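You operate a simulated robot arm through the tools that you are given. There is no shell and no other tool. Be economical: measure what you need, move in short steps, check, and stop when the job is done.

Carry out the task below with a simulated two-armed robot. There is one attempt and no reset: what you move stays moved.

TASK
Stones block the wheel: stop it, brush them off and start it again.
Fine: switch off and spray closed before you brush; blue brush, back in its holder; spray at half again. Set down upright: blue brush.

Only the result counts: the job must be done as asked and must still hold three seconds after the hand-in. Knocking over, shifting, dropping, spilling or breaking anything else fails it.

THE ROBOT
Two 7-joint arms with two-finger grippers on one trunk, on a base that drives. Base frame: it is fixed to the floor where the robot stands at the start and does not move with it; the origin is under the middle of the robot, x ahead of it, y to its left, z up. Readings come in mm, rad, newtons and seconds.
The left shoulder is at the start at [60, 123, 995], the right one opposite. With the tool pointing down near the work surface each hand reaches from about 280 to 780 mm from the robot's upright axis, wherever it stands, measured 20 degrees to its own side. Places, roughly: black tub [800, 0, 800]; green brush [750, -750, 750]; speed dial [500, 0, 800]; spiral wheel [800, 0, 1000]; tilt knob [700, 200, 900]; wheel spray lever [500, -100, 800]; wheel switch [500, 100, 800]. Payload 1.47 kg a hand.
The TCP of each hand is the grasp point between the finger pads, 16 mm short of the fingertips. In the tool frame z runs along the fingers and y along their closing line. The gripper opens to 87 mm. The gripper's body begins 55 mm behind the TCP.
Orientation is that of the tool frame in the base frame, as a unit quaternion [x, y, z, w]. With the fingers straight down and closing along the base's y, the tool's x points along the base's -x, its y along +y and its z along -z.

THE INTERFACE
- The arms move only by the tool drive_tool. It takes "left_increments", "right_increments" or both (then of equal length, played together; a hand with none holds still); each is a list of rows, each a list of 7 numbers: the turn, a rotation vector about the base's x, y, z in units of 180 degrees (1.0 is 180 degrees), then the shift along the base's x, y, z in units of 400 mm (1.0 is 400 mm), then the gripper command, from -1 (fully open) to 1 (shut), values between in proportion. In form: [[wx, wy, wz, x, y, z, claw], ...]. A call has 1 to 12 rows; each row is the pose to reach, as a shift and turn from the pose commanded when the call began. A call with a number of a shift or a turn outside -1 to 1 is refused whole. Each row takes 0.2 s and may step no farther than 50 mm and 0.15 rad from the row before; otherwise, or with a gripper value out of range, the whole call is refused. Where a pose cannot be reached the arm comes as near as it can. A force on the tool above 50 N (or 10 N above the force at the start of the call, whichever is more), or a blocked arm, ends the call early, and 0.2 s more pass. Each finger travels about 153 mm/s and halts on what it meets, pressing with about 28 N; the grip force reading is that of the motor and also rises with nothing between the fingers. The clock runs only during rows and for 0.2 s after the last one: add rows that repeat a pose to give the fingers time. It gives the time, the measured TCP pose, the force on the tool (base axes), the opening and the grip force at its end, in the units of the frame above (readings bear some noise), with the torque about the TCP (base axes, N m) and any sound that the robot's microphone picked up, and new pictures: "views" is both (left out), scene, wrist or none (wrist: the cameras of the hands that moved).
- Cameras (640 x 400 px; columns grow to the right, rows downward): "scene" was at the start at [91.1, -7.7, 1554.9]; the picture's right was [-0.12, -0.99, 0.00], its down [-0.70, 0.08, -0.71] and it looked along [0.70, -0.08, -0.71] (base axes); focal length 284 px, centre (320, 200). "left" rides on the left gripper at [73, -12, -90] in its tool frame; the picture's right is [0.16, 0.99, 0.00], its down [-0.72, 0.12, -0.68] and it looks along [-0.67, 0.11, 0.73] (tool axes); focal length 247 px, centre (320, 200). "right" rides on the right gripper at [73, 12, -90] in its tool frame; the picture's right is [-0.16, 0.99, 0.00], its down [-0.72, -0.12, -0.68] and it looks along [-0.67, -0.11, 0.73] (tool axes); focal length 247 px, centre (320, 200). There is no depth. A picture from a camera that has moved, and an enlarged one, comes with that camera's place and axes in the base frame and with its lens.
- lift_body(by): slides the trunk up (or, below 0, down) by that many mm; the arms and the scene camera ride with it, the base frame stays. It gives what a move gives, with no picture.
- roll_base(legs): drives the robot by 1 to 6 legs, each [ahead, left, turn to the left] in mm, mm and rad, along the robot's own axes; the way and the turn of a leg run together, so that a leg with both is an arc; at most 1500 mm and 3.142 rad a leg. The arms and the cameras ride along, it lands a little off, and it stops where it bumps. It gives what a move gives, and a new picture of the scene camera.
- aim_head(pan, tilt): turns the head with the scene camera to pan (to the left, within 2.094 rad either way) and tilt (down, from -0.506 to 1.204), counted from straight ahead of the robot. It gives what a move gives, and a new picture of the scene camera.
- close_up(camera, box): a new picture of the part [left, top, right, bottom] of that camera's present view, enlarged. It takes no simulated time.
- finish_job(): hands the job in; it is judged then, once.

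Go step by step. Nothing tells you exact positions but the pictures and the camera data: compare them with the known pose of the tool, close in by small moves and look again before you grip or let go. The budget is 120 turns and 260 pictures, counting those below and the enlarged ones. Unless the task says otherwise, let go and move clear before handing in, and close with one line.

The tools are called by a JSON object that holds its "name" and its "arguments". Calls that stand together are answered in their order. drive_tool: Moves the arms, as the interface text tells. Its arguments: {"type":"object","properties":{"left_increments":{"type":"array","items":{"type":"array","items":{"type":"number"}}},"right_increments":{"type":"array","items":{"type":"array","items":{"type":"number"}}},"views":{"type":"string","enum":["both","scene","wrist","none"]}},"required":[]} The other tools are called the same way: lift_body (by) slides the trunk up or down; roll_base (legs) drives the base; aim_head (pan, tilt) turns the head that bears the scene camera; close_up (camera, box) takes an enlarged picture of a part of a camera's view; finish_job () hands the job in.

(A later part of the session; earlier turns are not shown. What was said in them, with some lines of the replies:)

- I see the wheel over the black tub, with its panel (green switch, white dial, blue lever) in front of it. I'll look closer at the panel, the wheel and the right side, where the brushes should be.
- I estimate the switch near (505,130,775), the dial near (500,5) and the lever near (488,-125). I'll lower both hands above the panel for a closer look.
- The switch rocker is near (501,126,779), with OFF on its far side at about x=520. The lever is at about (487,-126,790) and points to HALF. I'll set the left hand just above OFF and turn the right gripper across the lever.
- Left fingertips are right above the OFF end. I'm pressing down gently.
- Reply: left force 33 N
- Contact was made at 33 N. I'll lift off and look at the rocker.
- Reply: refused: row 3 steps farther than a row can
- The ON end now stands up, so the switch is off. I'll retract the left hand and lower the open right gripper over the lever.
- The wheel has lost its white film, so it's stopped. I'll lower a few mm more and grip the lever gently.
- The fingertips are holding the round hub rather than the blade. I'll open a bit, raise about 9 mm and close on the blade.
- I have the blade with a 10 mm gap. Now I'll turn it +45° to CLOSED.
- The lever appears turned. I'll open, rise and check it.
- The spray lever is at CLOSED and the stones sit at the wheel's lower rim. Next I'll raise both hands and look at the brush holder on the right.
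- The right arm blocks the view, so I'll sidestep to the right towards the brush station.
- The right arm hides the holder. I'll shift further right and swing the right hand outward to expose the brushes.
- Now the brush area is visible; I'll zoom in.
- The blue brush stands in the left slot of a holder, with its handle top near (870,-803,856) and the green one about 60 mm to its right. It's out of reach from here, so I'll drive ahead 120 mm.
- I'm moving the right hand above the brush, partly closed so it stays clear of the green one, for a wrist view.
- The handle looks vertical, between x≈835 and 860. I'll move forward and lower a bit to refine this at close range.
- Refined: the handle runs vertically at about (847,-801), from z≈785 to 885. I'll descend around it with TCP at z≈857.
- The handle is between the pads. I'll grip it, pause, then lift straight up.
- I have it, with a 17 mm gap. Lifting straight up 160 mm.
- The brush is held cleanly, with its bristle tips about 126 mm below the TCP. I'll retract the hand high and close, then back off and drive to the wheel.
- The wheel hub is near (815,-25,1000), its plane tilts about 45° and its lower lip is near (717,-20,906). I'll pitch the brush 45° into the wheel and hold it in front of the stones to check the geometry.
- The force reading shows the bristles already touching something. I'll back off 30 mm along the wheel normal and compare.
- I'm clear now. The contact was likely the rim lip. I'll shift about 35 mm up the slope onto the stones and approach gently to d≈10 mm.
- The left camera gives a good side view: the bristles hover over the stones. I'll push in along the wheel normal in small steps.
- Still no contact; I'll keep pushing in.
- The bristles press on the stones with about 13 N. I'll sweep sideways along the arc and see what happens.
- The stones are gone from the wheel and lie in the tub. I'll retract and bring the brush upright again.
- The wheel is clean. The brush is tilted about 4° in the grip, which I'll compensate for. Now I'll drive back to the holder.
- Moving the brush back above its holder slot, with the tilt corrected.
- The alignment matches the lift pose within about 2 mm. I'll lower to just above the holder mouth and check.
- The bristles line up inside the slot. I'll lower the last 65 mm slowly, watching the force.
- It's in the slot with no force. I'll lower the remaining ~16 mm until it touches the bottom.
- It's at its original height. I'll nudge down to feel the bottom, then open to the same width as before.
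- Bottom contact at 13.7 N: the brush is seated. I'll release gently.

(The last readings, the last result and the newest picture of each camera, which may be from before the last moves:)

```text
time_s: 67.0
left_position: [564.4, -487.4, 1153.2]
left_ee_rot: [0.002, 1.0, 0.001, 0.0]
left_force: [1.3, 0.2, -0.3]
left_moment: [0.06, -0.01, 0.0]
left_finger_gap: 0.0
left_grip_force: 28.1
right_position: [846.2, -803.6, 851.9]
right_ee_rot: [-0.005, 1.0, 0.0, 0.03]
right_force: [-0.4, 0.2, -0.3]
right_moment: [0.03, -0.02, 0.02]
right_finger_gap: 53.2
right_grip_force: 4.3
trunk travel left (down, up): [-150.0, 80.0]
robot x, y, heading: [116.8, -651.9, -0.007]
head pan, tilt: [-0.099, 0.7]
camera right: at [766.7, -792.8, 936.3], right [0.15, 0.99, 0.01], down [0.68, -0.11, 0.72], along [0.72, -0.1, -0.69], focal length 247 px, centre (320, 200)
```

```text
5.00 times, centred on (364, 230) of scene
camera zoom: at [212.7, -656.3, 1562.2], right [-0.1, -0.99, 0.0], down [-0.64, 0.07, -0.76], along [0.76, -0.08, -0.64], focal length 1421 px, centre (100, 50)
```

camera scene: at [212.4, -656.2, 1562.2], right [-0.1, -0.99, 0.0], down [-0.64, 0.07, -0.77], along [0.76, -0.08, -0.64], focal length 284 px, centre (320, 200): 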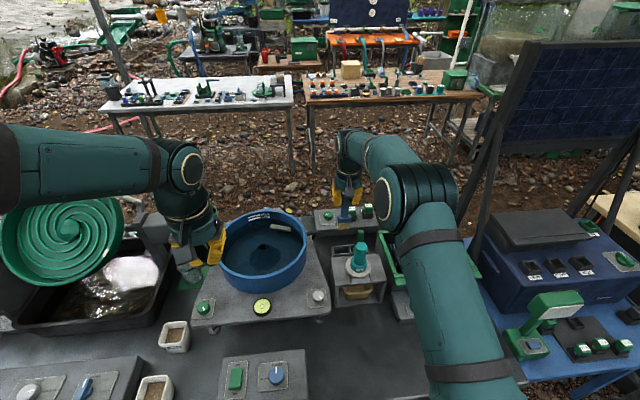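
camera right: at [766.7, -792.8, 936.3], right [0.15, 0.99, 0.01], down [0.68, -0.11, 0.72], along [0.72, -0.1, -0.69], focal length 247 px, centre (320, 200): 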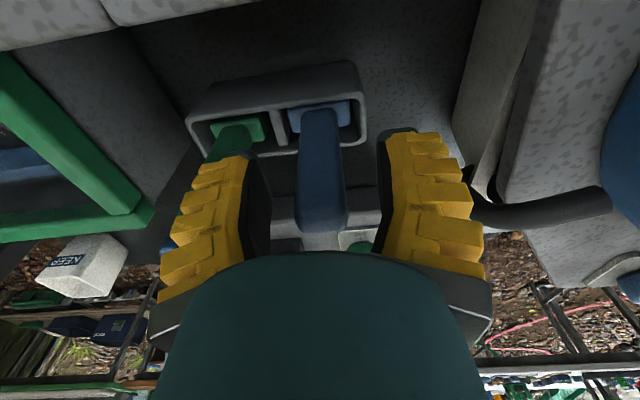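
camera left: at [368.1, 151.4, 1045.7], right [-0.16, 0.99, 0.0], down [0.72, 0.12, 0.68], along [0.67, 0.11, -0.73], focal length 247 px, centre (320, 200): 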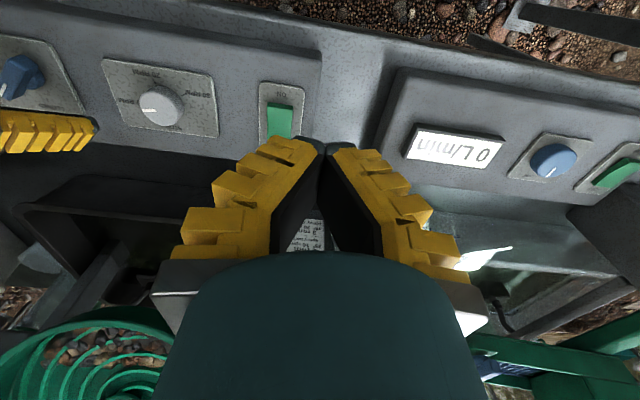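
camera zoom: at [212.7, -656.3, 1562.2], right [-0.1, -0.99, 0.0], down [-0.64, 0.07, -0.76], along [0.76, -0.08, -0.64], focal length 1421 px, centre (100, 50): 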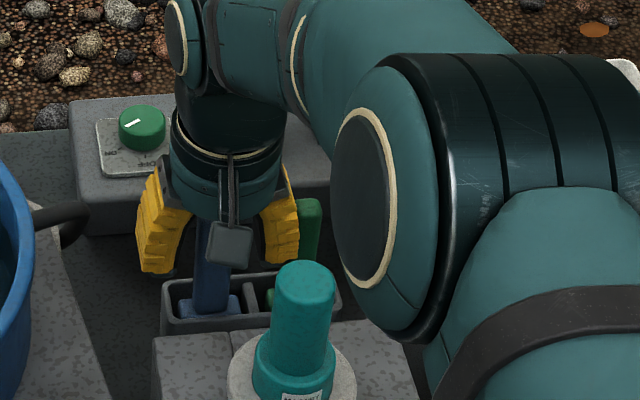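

Released, and the brush stands upright in its slot. I'll lift straight up clear of it and retract.

{"name": "drive_tool", "arguments": {"right_increments": [[0, 0, 0, 0, 0, 0.06, -0.1], [0, 0, 0, 0, 0, 0.14, -0.1], [0, 0, 0, 0, 0, 0.23, -0.1], [0, 0, 0, 0, 0, 0.33, -0.1], [0, 0, 0, 0, 0, 0.43, -0.1], [0, 0.01, 0, -0.1, 0, 0.48, -0.1], [0, 0.02, 0, -0.21, 0, 0.52, -0.1], [0, 0.02, 0, -0.32, 0, 0.56, -0.1], [0, 0.02, 0, -0.43, 0, 0.6, -0.1], [0, 0.02, 0, -0.54, 0, 0.62, -0.1], [0, 0.02, 0, -0.65, 0, 0.64, -0.1], [0, 0.02, 0, -0.76, 0, 0.65, -0.1]], "views": "scene"}}

{"name": "close_up", "arguments": {"camera": "scene", "box": [300, 190, 428, 270]}}

{"name": "close_up", "arguments": {"camera": "right", "box": [200, 100, 440, 250]}}

```text
time_s: 69.6
left_position: [562.3, -487.0, 1153.0]
left_ee_rot: [0.003, 1.0, 0.001, 0.0]
left_force: [0.1, 0.0, 0.4]
left_moment: [-0.02, 0.0, 0.0]
left_finger_gap: 0.0
left_grip_force: 27.9
right_position: [537.1, -802.2, 1114.3]
right_ee_rot: [-0.005, 1.0, 0.0, 0.0]
right_force: [-0.3, 0.5, 0.6]
right_moment: [0.02, -0.01, 0.0]
right_finger_gap: 53.2
right_grip_force: 3.4
trunk travel left (down, up): [-150.0, 80.0]
robot x, y, heading: [119.0, -648.1, -0.008]
head pan, tilt: [-0.099, 0.7]
camera scene: at [211.3, -656.7, 1562.3], right [-0.1, -0.99, 0.0], down [-0.64, 0.07, -0.77], along [0.76, -0.08, -0.64], focal length 284 px, centre (320, 200)
```

scene: 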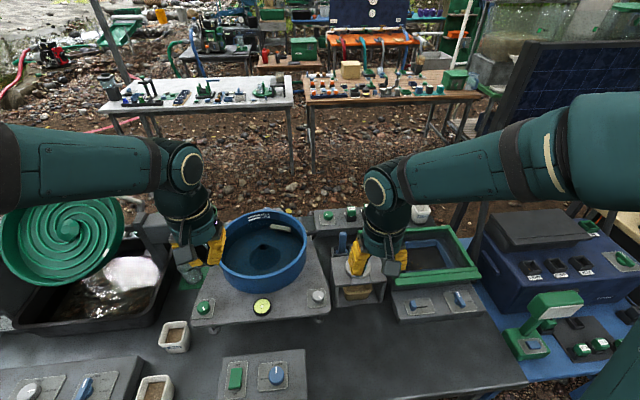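

```text
5.00 times, centred on (364, 230) of scene
camera zoom: at [211.3, -656.7, 1562.3], right [-0.1, -0.99, 0.0], down [-0.64, 0.07, -0.77], along [0.76, -0.08, -0.64], focal length 1421 px, centre (100, 50)
```

zoom: 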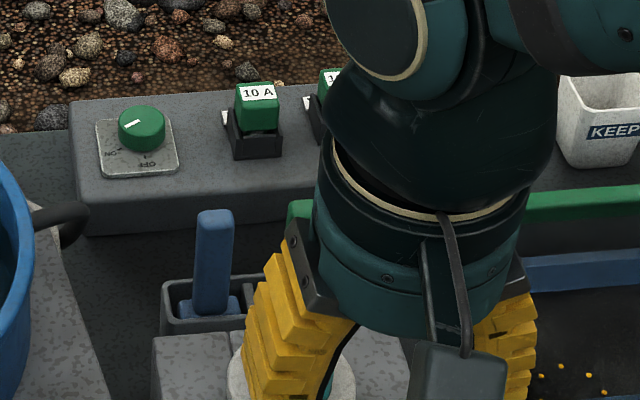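

```text
2.67 times, centred on (320, 175) of right
camera zoom: at [465.7, -792.6, 1202.9], right [0.15, 0.99, 0.0], down [0.72, -0.11, 0.68], along [0.67, -0.1, -0.73], focal length 659 px, centre (320, 267)
```

zoom: 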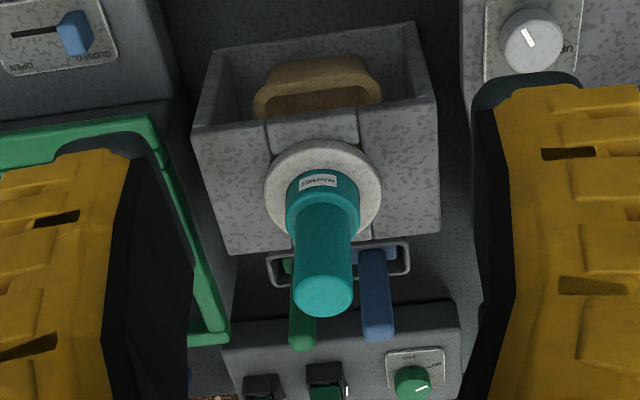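

The brush is back upright. Now I'll return to the wheel panel.

{"name": "roll_base", "arguments": {"legs": [[-119, 0, 0], [0, 641, 0.006]]}}

```text
time_s: 76.6
left_position: [440.2, 179.5, 1153.2]
left_ee_rot: [-0.006, 1.0, 0.001, 0.0]
left_force: [0.5, -0.8, 0.7]
left_moment: [0.04, 0.01, 0.01]
left_finger_gap: 0.0
left_grip_force: 28.3
right_position: [423.1, -137.9, 1113.7]
right_ee_rot: [-0.014, 1.0, 0.0, 0.0]
right_force: [-0.1, -0.2, -0.5]
right_moment: [-0.02, 0.01, 0.0]
right_finger_gap: 53.5
right_grip_force: 3.8
trunk travel left (down, up): [-150.0, 80.0]
robot x, y, heading: [-3.6, 7.3, 0.014]
head pan, tilt: [-0.099, 0.7]
camera scene: at [93.2, 2.6, 1562.2], right [-0.09, -1.0, 0.0], down [-0.64, 0.06, -0.76], along [0.76, -0.07, -0.64], focal length 284 px, centre (320, 200)
```

scene: 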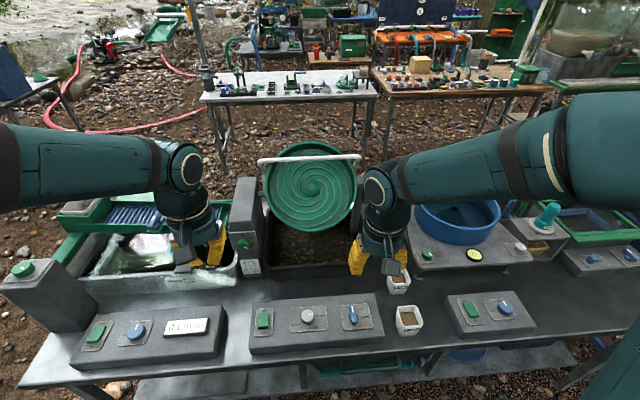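

Lowering both hands: the right one above the lever and the left one near the switch.

{"name": "drive_tool", "arguments": {"left_increments": [[0, 0, 0, 0, -0.02, -0.08, 1], [0, 0, 0, 0, -0.05, -0.16, 1], [0, 0, 0, 0, -0.08, -0.25, 1], [0, 0, 0, 0, -0.1, -0.34, 1], [0, 0, 0, 0, -0.12, -0.42, 1], [0, 0, 0, 0, -0.128, -0.5, 1], [0, 0, 0, 0, -0.128, -0.5, 1]], "right_increments": [[0, 0, 0, 0.03, 0.01, -0.1, -0.1], [0, 0, 0, 0.06, 0.02, -0.2, -0.1], [0, 0, 0, 0.09, 0.031, -0.3, -0.1], [0, 0, 0, 0.12, 0.031, -0.41, -0.1], [0, 0, 0, 0.15, 0.031, -0.51, -0.1], [0, 0, 0, 0.1625, 0.031, -0.6, -0.1], [0, 0, 0, 0.1625, 0.031, -0.66, -0.1]]}}

```text
time_s: 78.2
left_position: [441.4, 127.7, 953.7]
left_ee_rot: [-0.007, 1.0, 0.0, 0.001]
left_force: [0.3, 0.3, 0.1]
left_moment: [-0.02, 0.01, -0.01]
left_finger_gap: 0.1
left_grip_force: 27.9
right_position: [488.8, -125.7, 851.0]
right_ee_rot: [-0.015, 1.0, 0.0, 0.0]
right_force: [0.4, 0.8, -0.6]
right_moment: [-0.01, 0.02, 0.01]
right_finger_gap: 53.2
right_grip_force: 4.1
trunk travel left (down, up): [-150.0, 80.0]
robot x, y, heading: [-0.3, 5.7, 0.009]
head pan, tilt: [-0.099, 0.7]
camera scene: at [93.0, 2.6, 1562.2], right [-0.09, -1.0, 0.0], down [-0.64, 0.06, -0.77], along [0.76, -0.07, -0.64], focal length 284 px, centre (320, 200)
camera right: at [415.6, -117.2, 938.7], right [0.13, 0.99, 0.0], down [0.73, -0.09, 0.68], along [0.67, -0.09, -0.73], focal length 247 px, centre (320, 200)
camera left: at [367.7, 115.7, 1043.3], right [-0.17, 0.99, 0.0], down [0.72, 0.13, 0.68], along [0.67, 0.12, -0.73], focal length 247 px, centre (320, 200)
```

scene: 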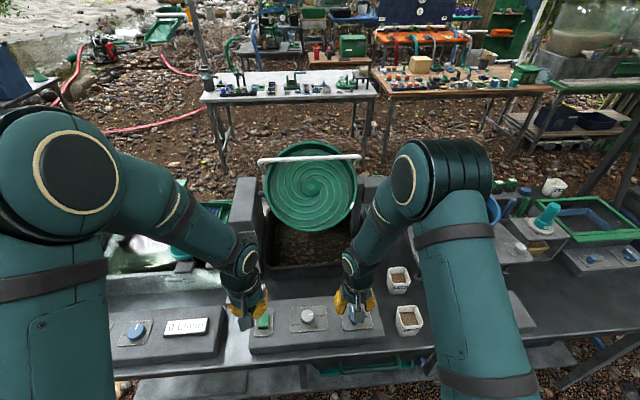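
right: 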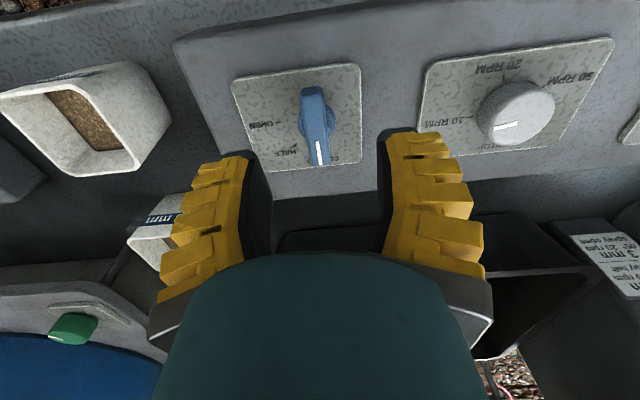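
left: 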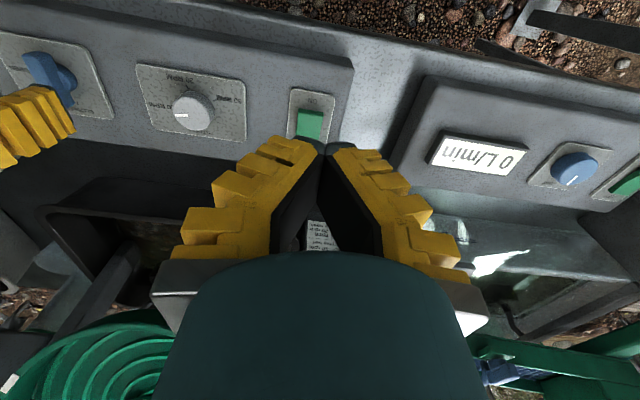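

Lowering over the lever and gripping its blade.

{"name": "drive_tool", "arguments": {"right_increments": [[0, 0, 0, -0.002, 0, -0.05, -0.1], [0, 0, 0, -0.002, 0, -0.1, -0.1], [0, 0, 0, -0.002, 0, -0.13, -0.1], [0, 0, 0, -0.002, 0, -0.13, 0.4], [0, 0, 0, -0.002, 0, -0.13, 0.9], [0, 0, 0, -0.002, 0, -0.13, 0.9]], "views": "wrist"}}

```text
time_s: 79.6
left_position: [439.9, 128.6, 954.0]
left_ee_rot: [-0.006, 1.0, 0.002, 0.0]
left_force: [-1.3, 0.4, 0.9]
left_moment: [-0.04, -0.01, -0.01]
left_finger_gap: 0.0
left_grip_force: 28.6
right_position: [487.6, -128.1, 798.1]
right_ee_rot: [-0.013, 1.0, 0.0, 0.001]
right_force: [0.9, -10.3, 8.2]
right_moment: [-0.29, -0.13, -0.03]
right_finger_gap: 17.1
right_grip_force: 9.9
trunk travel left (down, up): [-150.0, 80.0]
robot x, y, heading: [-4.4, 8.0, 0.011]
head pan, tilt: [-0.099, 0.7]
camera right: at [414.8, -118.6, 886.8], right [0.13, 0.99, 0.0], down [0.73, -0.1, 0.68], along [0.68, -0.09, -0.73], focal length 247 px, centre (320, 200)
```

right: 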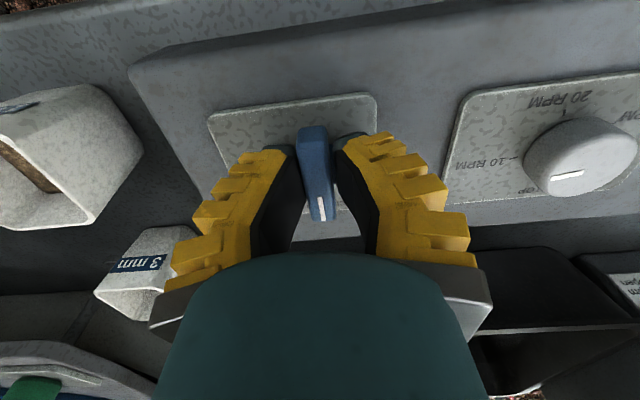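

Gripped. Turning -45° to HALF.

{"name": "drive_tool", "arguments": {"right_increments": [[0, 0, -0.04, 0, 0, 0, 0.9], [0, 0, -0.08, 0, 0, 0, 0.9], [0, 0, -0.12, 0, 0, 0, 0.9], [0, 0, -0.16, 0, 0, 0, 0.9], [0, 0, -0.2, 0, 0, 0, 0.9], [0, 0, -0.24, 0, 0, 0, 0.9], [0, 0, -0.25, 0, 0, 0, 0.9], [0, 0, -0.25, 0, 0, 0, 0.9]], "views": "wrist"}}

```text
time_s: 81.4
left_position: [440.2, 129.7, 952.4]
left_ee_rot: [-0.006, 1.0, 0.0, 0.0]
left_force: [0.2, -0.2, 0.0]
left_moment: [0.0, 0.0, -0.01]
left_finger_gap: 0.2
left_grip_force: 28.4
right_position: [486.2, -125.6, 799.1]
right_ee_rot: [0.369, 0.929, 0.001, 0.001]
right_force: [-0.3, -4.4, 20.5]
right_moment: [-0.07, 0.01, -0.04]
right_finger_gap: 10.9
right_grip_force: 30.1
trunk travel left (down, up): [-150.0, 80.0]
robot x, y, heading: [-2.9, 9.6, 0.015]
head pan, tilt: [-0.099, 0.7]
camera right: at [442.3, -67.0, 887.2], right [0.79, 0.61, 0.0], down [0.45, -0.58, 0.68], along [0.42, -0.54, -0.73], focal length 247 px, centre (320, 200)
```

right: 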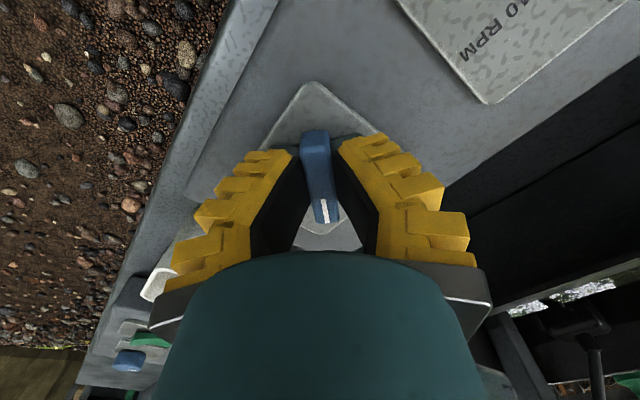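

I'm at 43.3°. I'll add the last 1.5°, then release and check the mark.

{"name": "drive_tool", "arguments": {"right_increments": [[0, 0, -0.009, 0, 0, 0, 0.9], [0, 0, -0.009, 0, 0, 0, 0.9], [0, 0, -0.009, 0, 0, 0, 0.3], [0, 0, -0.009, 0, 0, 0.01, 0], [0, 0, -0.009, 0, 0, 0.08, 0], [0, 0, -0.009, -0.05, 0.05, 0.18, 0], [0, 0, -0.009, -0.1, 0.1, 0.25, 0]], "views": "both"}}

{"name": "close_up", "arguments": {"camera": "right", "box": [240, 60, 400, 160]}}

{"name": "close_up", "arguments": {"camera": "scene", "box": [240, 280, 400, 380]}}

```text
time_s: 83.0
left_position: [440.1, 129.2, 954.1]
left_ee_rot: [-0.007, 1.0, 0.001, 0.0]
left_force: [-0.6, 0.8, 0.1]
left_moment: [0.01, 0.03, -0.01]
left_finger_gap: 0.0
left_grip_force: 27.8
right_position: [448.3, -85.0, 898.4]
right_ee_rot: [0.382, 0.924, 0.0, 0.0]
right_force: [0.0, 0.6, 0.5]
right_moment: [-0.01, -0.04, 0.02]
right_finger_gap: 49.0
right_grip_force: 3.5
trunk travel left (down, up): [-150.0, 80.0]
robot x, y, heading: [-0.6, 9.4, 0.013]
head pan, tilt: [-0.099, 0.7]
camera scene: at [92.4, 2.7, 1562.3], right [-0.09, -1.0, 0.0], down [-0.64, 0.06, -0.77], along [0.76, -0.07, -0.64], focal length 284 px, centre (320, 200)
camera right: at [405.3, -26.1, 987.1], right [0.81, 0.59, 0.0], down [0.43, -0.59, 0.68], along [0.4, -0.55, -0.73], focal length 247 px, centre (320, 200)
```

scene: 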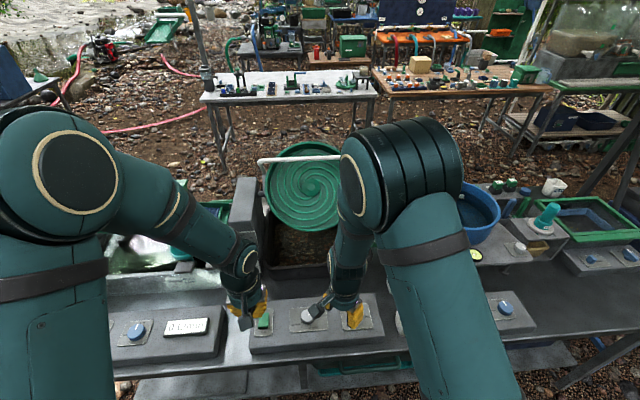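
right: 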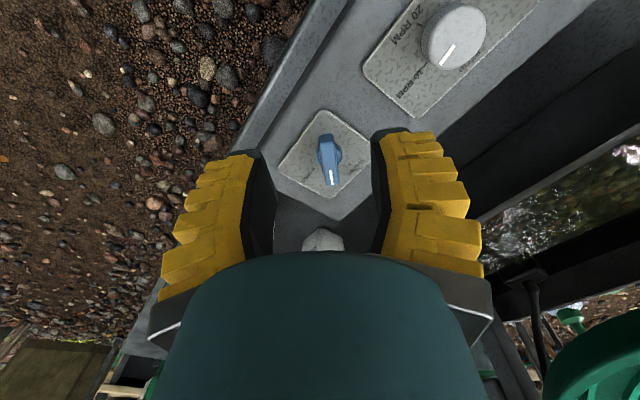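

```text
4.00 times, centred on (320, 110) of right
camera zoom: at [405.3, -26.1, 987.1], right [0.81, 0.59, 0.0], down [0.43, -0.59, 0.68], along [0.4, -0.55, -0.73], focal length 988 px, centre (320, 560)
```

zoom: 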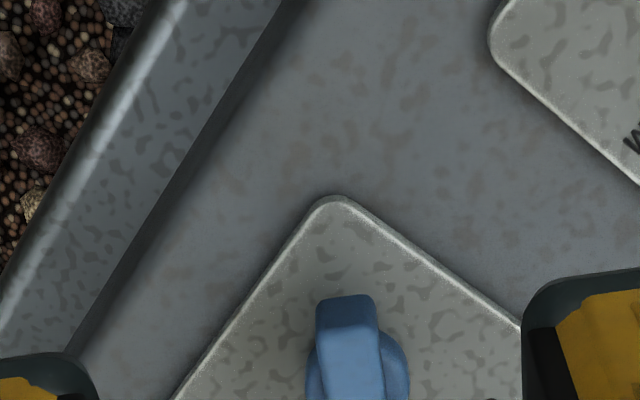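

```text
4.00 times, centred on (320, 330) of scene
camera zoom: at [92.4, 2.7, 1562.3], right [-0.09, -1.0, 0.0], down [-0.64, 0.06, -0.77], along [0.76, -0.07, -0.64], focal length 1136 px, centre (320, -320)
```

zoom: 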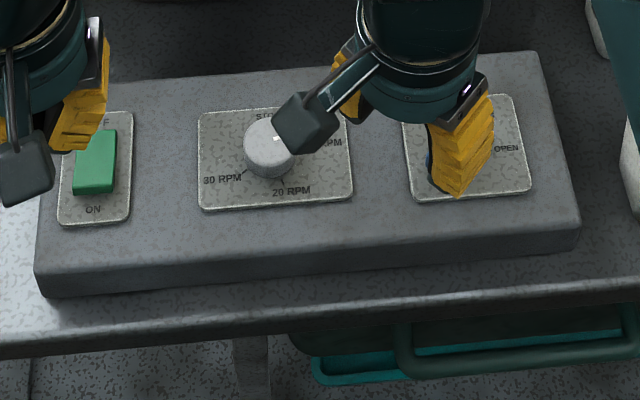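

{"name": "close_up", "arguments": {"camera": "right", "box": [260, 100, 420, 200]}}

```text
4.00 times, centred on (340, 150) of right
camera zoom: at [405.3, -26.1, 987.1], right [0.81, 0.59, 0.0], down [0.43, -0.59, 0.68], along [0.4, -0.55, -0.73], focal length 988 px, centre (240, 400)
```

zoom: 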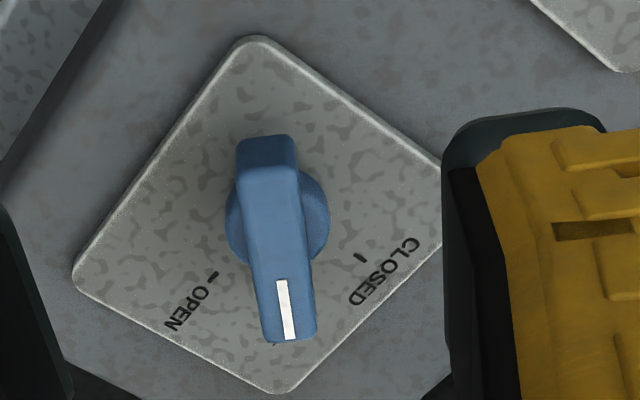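

The lever's mark lies on the bisector of CLOSED and OPEN, so it's at HALF. I'll lift the right hand away and place the left fingertips above the ON end.

{"name": "drive_tool", "arguments": {"left_increments": [[0, 0, 0, 0.05, 0, -0.08, 1], [0, 0, 0, 0.0975, -0.001, -0.16, 1], [0, 0, 0, 0.0975, -0.001, -0.25, 1], [0, 0, 0, 0.0975, -0.001, -0.32, 1], [0, 0, 0, 0.0975, -0.001, -0.35, 1], [0, 0, 0, 0.0975, -0.001, -0.35, 1]], "right_increments": [[0, 0, 0, -0.03, -0.1, 0.05, 0], [0, 0, 0, -0.06, -0.2, 0.1, 0], [0, 0, 0, -0.06, -0.3, 0.15, 0], [0, 0, 0, -0.06, -0.4, 0.2, 0], [0, 0, 0, -0.06, -0.45, 0.28, 0], [0, 0, 0, -0.06, -0.5, 0.35, 0]]}}

{"name": "close_up", "arguments": {"camera": "scene", "box": [240, 280, 400, 380]}}

```text
time_s: 84.4
left_position: [478.8, 127.6, 814.1]
left_ee_rot: [-0.006, 1.0, 0.0, 0.0]
left_force: [-0.2, -0.9, 0.6]
left_moment: [0.01, 0.0, -0.01]
left_finger_gap: 0.2
left_grip_force: 28.0
right_position: [421.7, -285.5, 1037.4]
right_ee_rot: [0.383, 0.924, 0.0, 0.0]
right_force: [-0.2, -0.3, -0.1]
right_moment: [0.04, 0.01, -0.02]
right_finger_gap: 49.2
right_grip_force: 3.8
trunk travel left (down, up): [-150.0, 80.0]
robot x, y, heading: [-3.8, 9.2, 0.009]
head pan, tilt: [-0.099, 0.7]
camera scene: at [92.7, 1.7, 1562.2], right [-0.09, -1.0, 0.0], down [-0.64, 0.06, -0.77], along [0.76, -0.07, -0.64], focal length 284 px, centre (320, 200)
camera right: at [378.1, -226.7, 1125.5], right [0.81, 0.59, 0.0], down [0.43, -0.59, 0.68], along [0.4, -0.55, -0.73], focal length 247 px, centre (320, 200)
camera left: at [405.4, 113.2, 903.9], right [-0.17, 0.99, 0.0], down [0.72, 0.12, 0.68], along [0.67, 0.12, -0.73], focal length 247 px, centre (320, 200)
```

scene: 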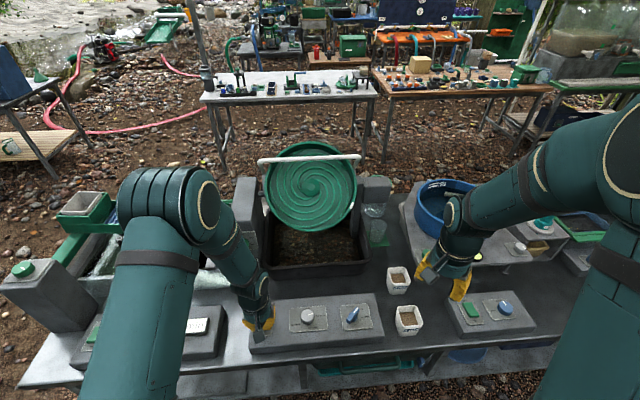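
right: 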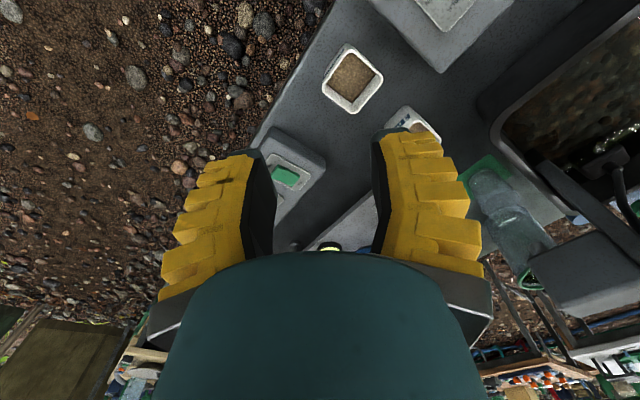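
left: 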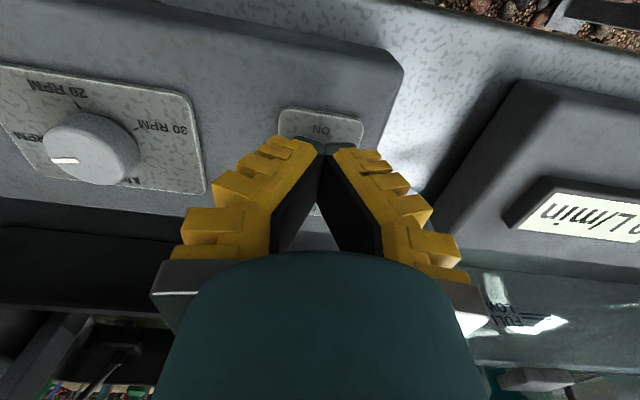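

```text
4.00 times, centred on (320, 330) of scene
camera zoom: at [92.7, 1.7, 1562.2], right [-0.09, -1.0, 0.0], down [-0.64, 0.06, -0.77], along [0.76, -0.07, -0.64], focal length 1136 px, centre (320, -320)
```

zoom: 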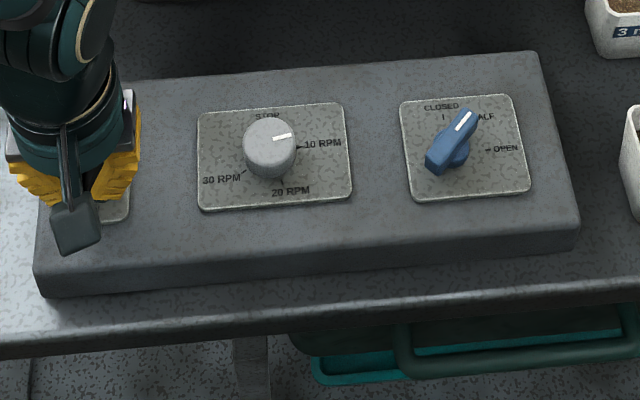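

The lever is exactly as it was at the start (HALF). Now I'll press ON.

{"name": "drive_tool", "arguments": {"left_increments": [[0, 0, 0, 0.005, 0, -0.02, 1], [0, 0, 0, 0.008, 0, -0.035, 1], [0, 0, 0, 0.008, 0, -0.045, 1], [0, 0, 0, 0.008, 0, -0.055, 1], [0, 0, 0, 0.008, 0, -0.062, 1]], "views": "scene"}}

{"name": "close_up", "arguments": {"camera": "scene", "box": [240, 130, 400, 230]}}

```text
time_s: 85.6
left_position: [482.0, 127.3, 792.6]
left_ee_rot: [-0.007, 1.0, 0.0, 0.003]
left_force: [-4.0, 5.3, 48.2]
left_moment: [0.04, -0.38, 0.22]
left_finger_gap: 6.1
left_grip_force: 28.5
right_position: [419.4, -286.0, 1039.2]
right_ee_rot: [0.382, 0.924, 0.0, 0.001]
right_force: [-0.2, -0.8, 0.6]
right_moment: [0.0, 0.01, -0.01]
right_finger_gap: 49.2
right_grip_force: 4.0
trunk travel left (down, up): [-150.0, 80.0]
robot x, y, heading: [-2.1, 5.1, 0.011]
head pan, tilt: [-0.099, 0.7]
camera scene: at [89.2, 2.2, 1563.0], right [-0.09, -1.0, 0.0], down [-0.64, 0.06, -0.77], along [0.76, -0.07, -0.64], focal length 284 px, centre (320, 200)
```

scene: 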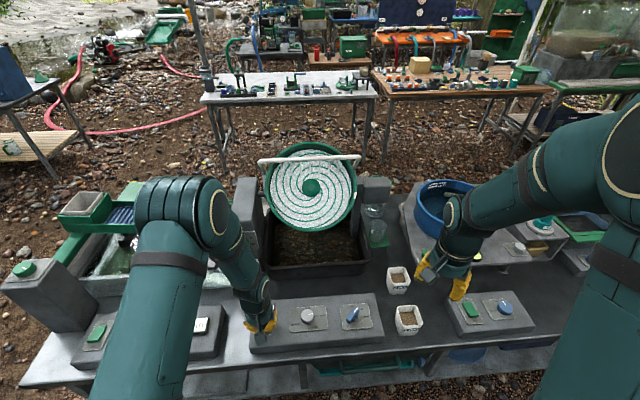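

```text
4.00 times, centred on (320, 180) of scene
camera zoom: at [89.2, 2.2, 1563.0], right [-0.09, -1.0, 0.0], down [-0.64, 0.06, -0.77], along [0.76, -0.07, -0.64], focal length 1136 px, centre (320, 280)
```

zoom: 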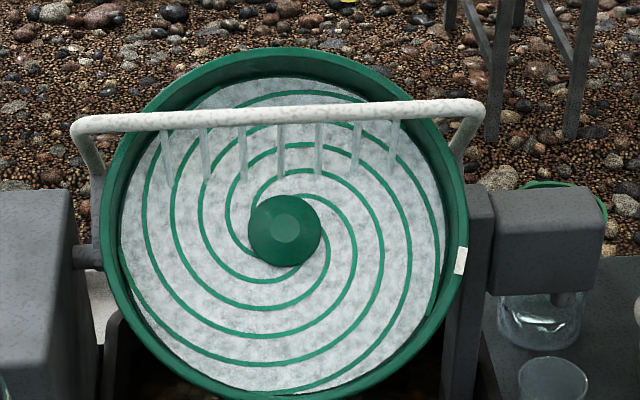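

The spray is running again and the wheel has power. I'll lift the left hand clear and check that it's turning.

{"name": "drive_tool", "arguments": {"left_increments": [[0, 0, 0, 0, 0, 0.05, 1], [0, 0, 0, 0, 0, 0.15, 1], [0, 0, 0, -0.05, 0.03, 0.24, 1], [0, 0, 0, -0.1, 0.08, 0.33, 1], [0, 0, 0, -0.12, 0.13, 0.42, 1], [0, 0, 0, -0.12, 0.18, 0.51, 1], [0, 0, 0, -0.12, 0.18, 0.6, 1]], "views": "scene"}}

{"name": "close_up", "arguments": {"camera": "scene", "box": [240, 130, 400, 230]}}

{"name": "close_up", "arguments": {"camera": "scene", "box": [240, 280, 400, 380]}}

```text
time_s: 87.2
left_position: [435.3, 197.3, 1029.1]
left_ee_rot: [-0.006, 1.0, 0.0, 0.0]
left_force: [-0.8, 0.0, -0.4]
left_moment: [0.02, -0.01, -0.02]
left_finger_gap: 0.1
left_grip_force: 27.1
right_position: [422.3, -284.8, 1037.5]
right_ee_rot: [0.382, 0.924, 0.0, 0.001]
right_force: [-0.2, 0.4, 0.5]
right_moment: [0.03, 0.0, -0.01]
right_finger_gap: 49.3
right_grip_force: 3.5
trunk travel left (down, up): [-150.0, 80.0]
robot x, y, heading: [-3.2, 5.0, 0.013]
head pan, tilt: [-0.099, 0.7]
camera scene: at [92.4, 2.2, 1562.2], right [-0.09, -1.0, 0.0], down [-0.64, 0.06, -0.77], along [0.76, -0.07, -0.64], focal length 284 px, centre (320, 200)
```

scene: 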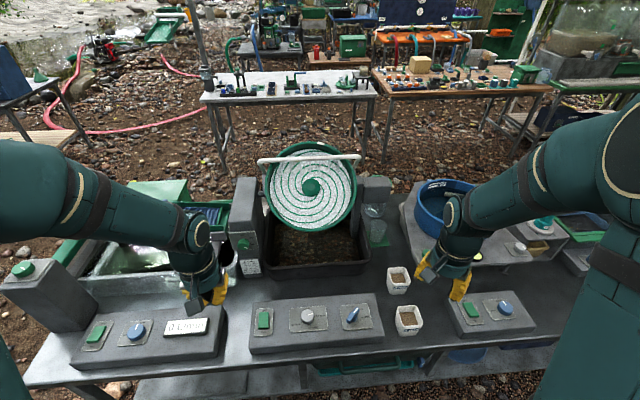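

```text
4.00 times, centred on (320, 180) of scene
camera zoom: at [92.4, 2.2, 1562.2], right [-0.09, -1.0, 0.0], down [-0.64, 0.06, -0.77], along [0.76, -0.07, -0.64], focal length 1136 px, centre (320, 280)
```

zoom: 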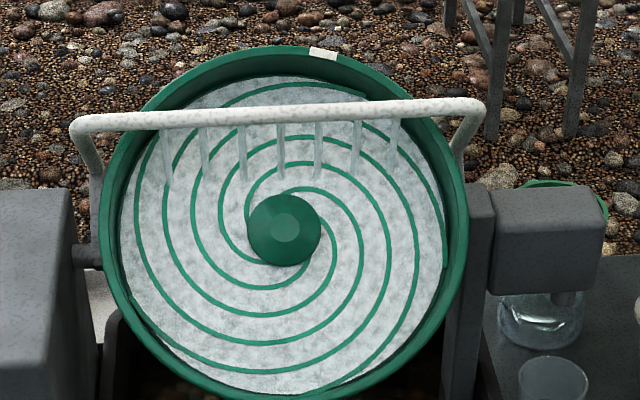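

```text
4.00 times, centred on (320, 330) of scene
camera zoom: at [92.4, 2.2, 1562.2], right [-0.09, -1.0, 0.0], down [-0.64, 0.06, -0.77], along [0.76, -0.07, -0.64], focal length 1136 px, centre (320, -320)
```

zoom: 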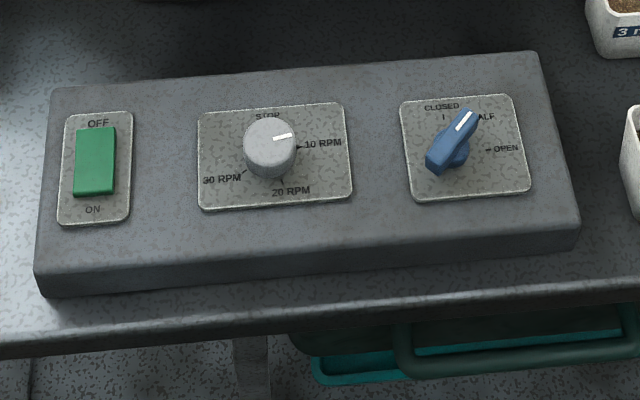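

The wheel turns at about 10 RPM, shown by the rim mark moving, and the spray is at half. The stones are in the tub, the brush is upright in its holder and both hands are clear, so I'm handing in.

{"name": "finish_job", "arguments": {}}

```text
The job is handed in.
```

The stones are brushed off into the tub, the blue brush is back upright in its holder, the spray is at half, and the wheel is running again.
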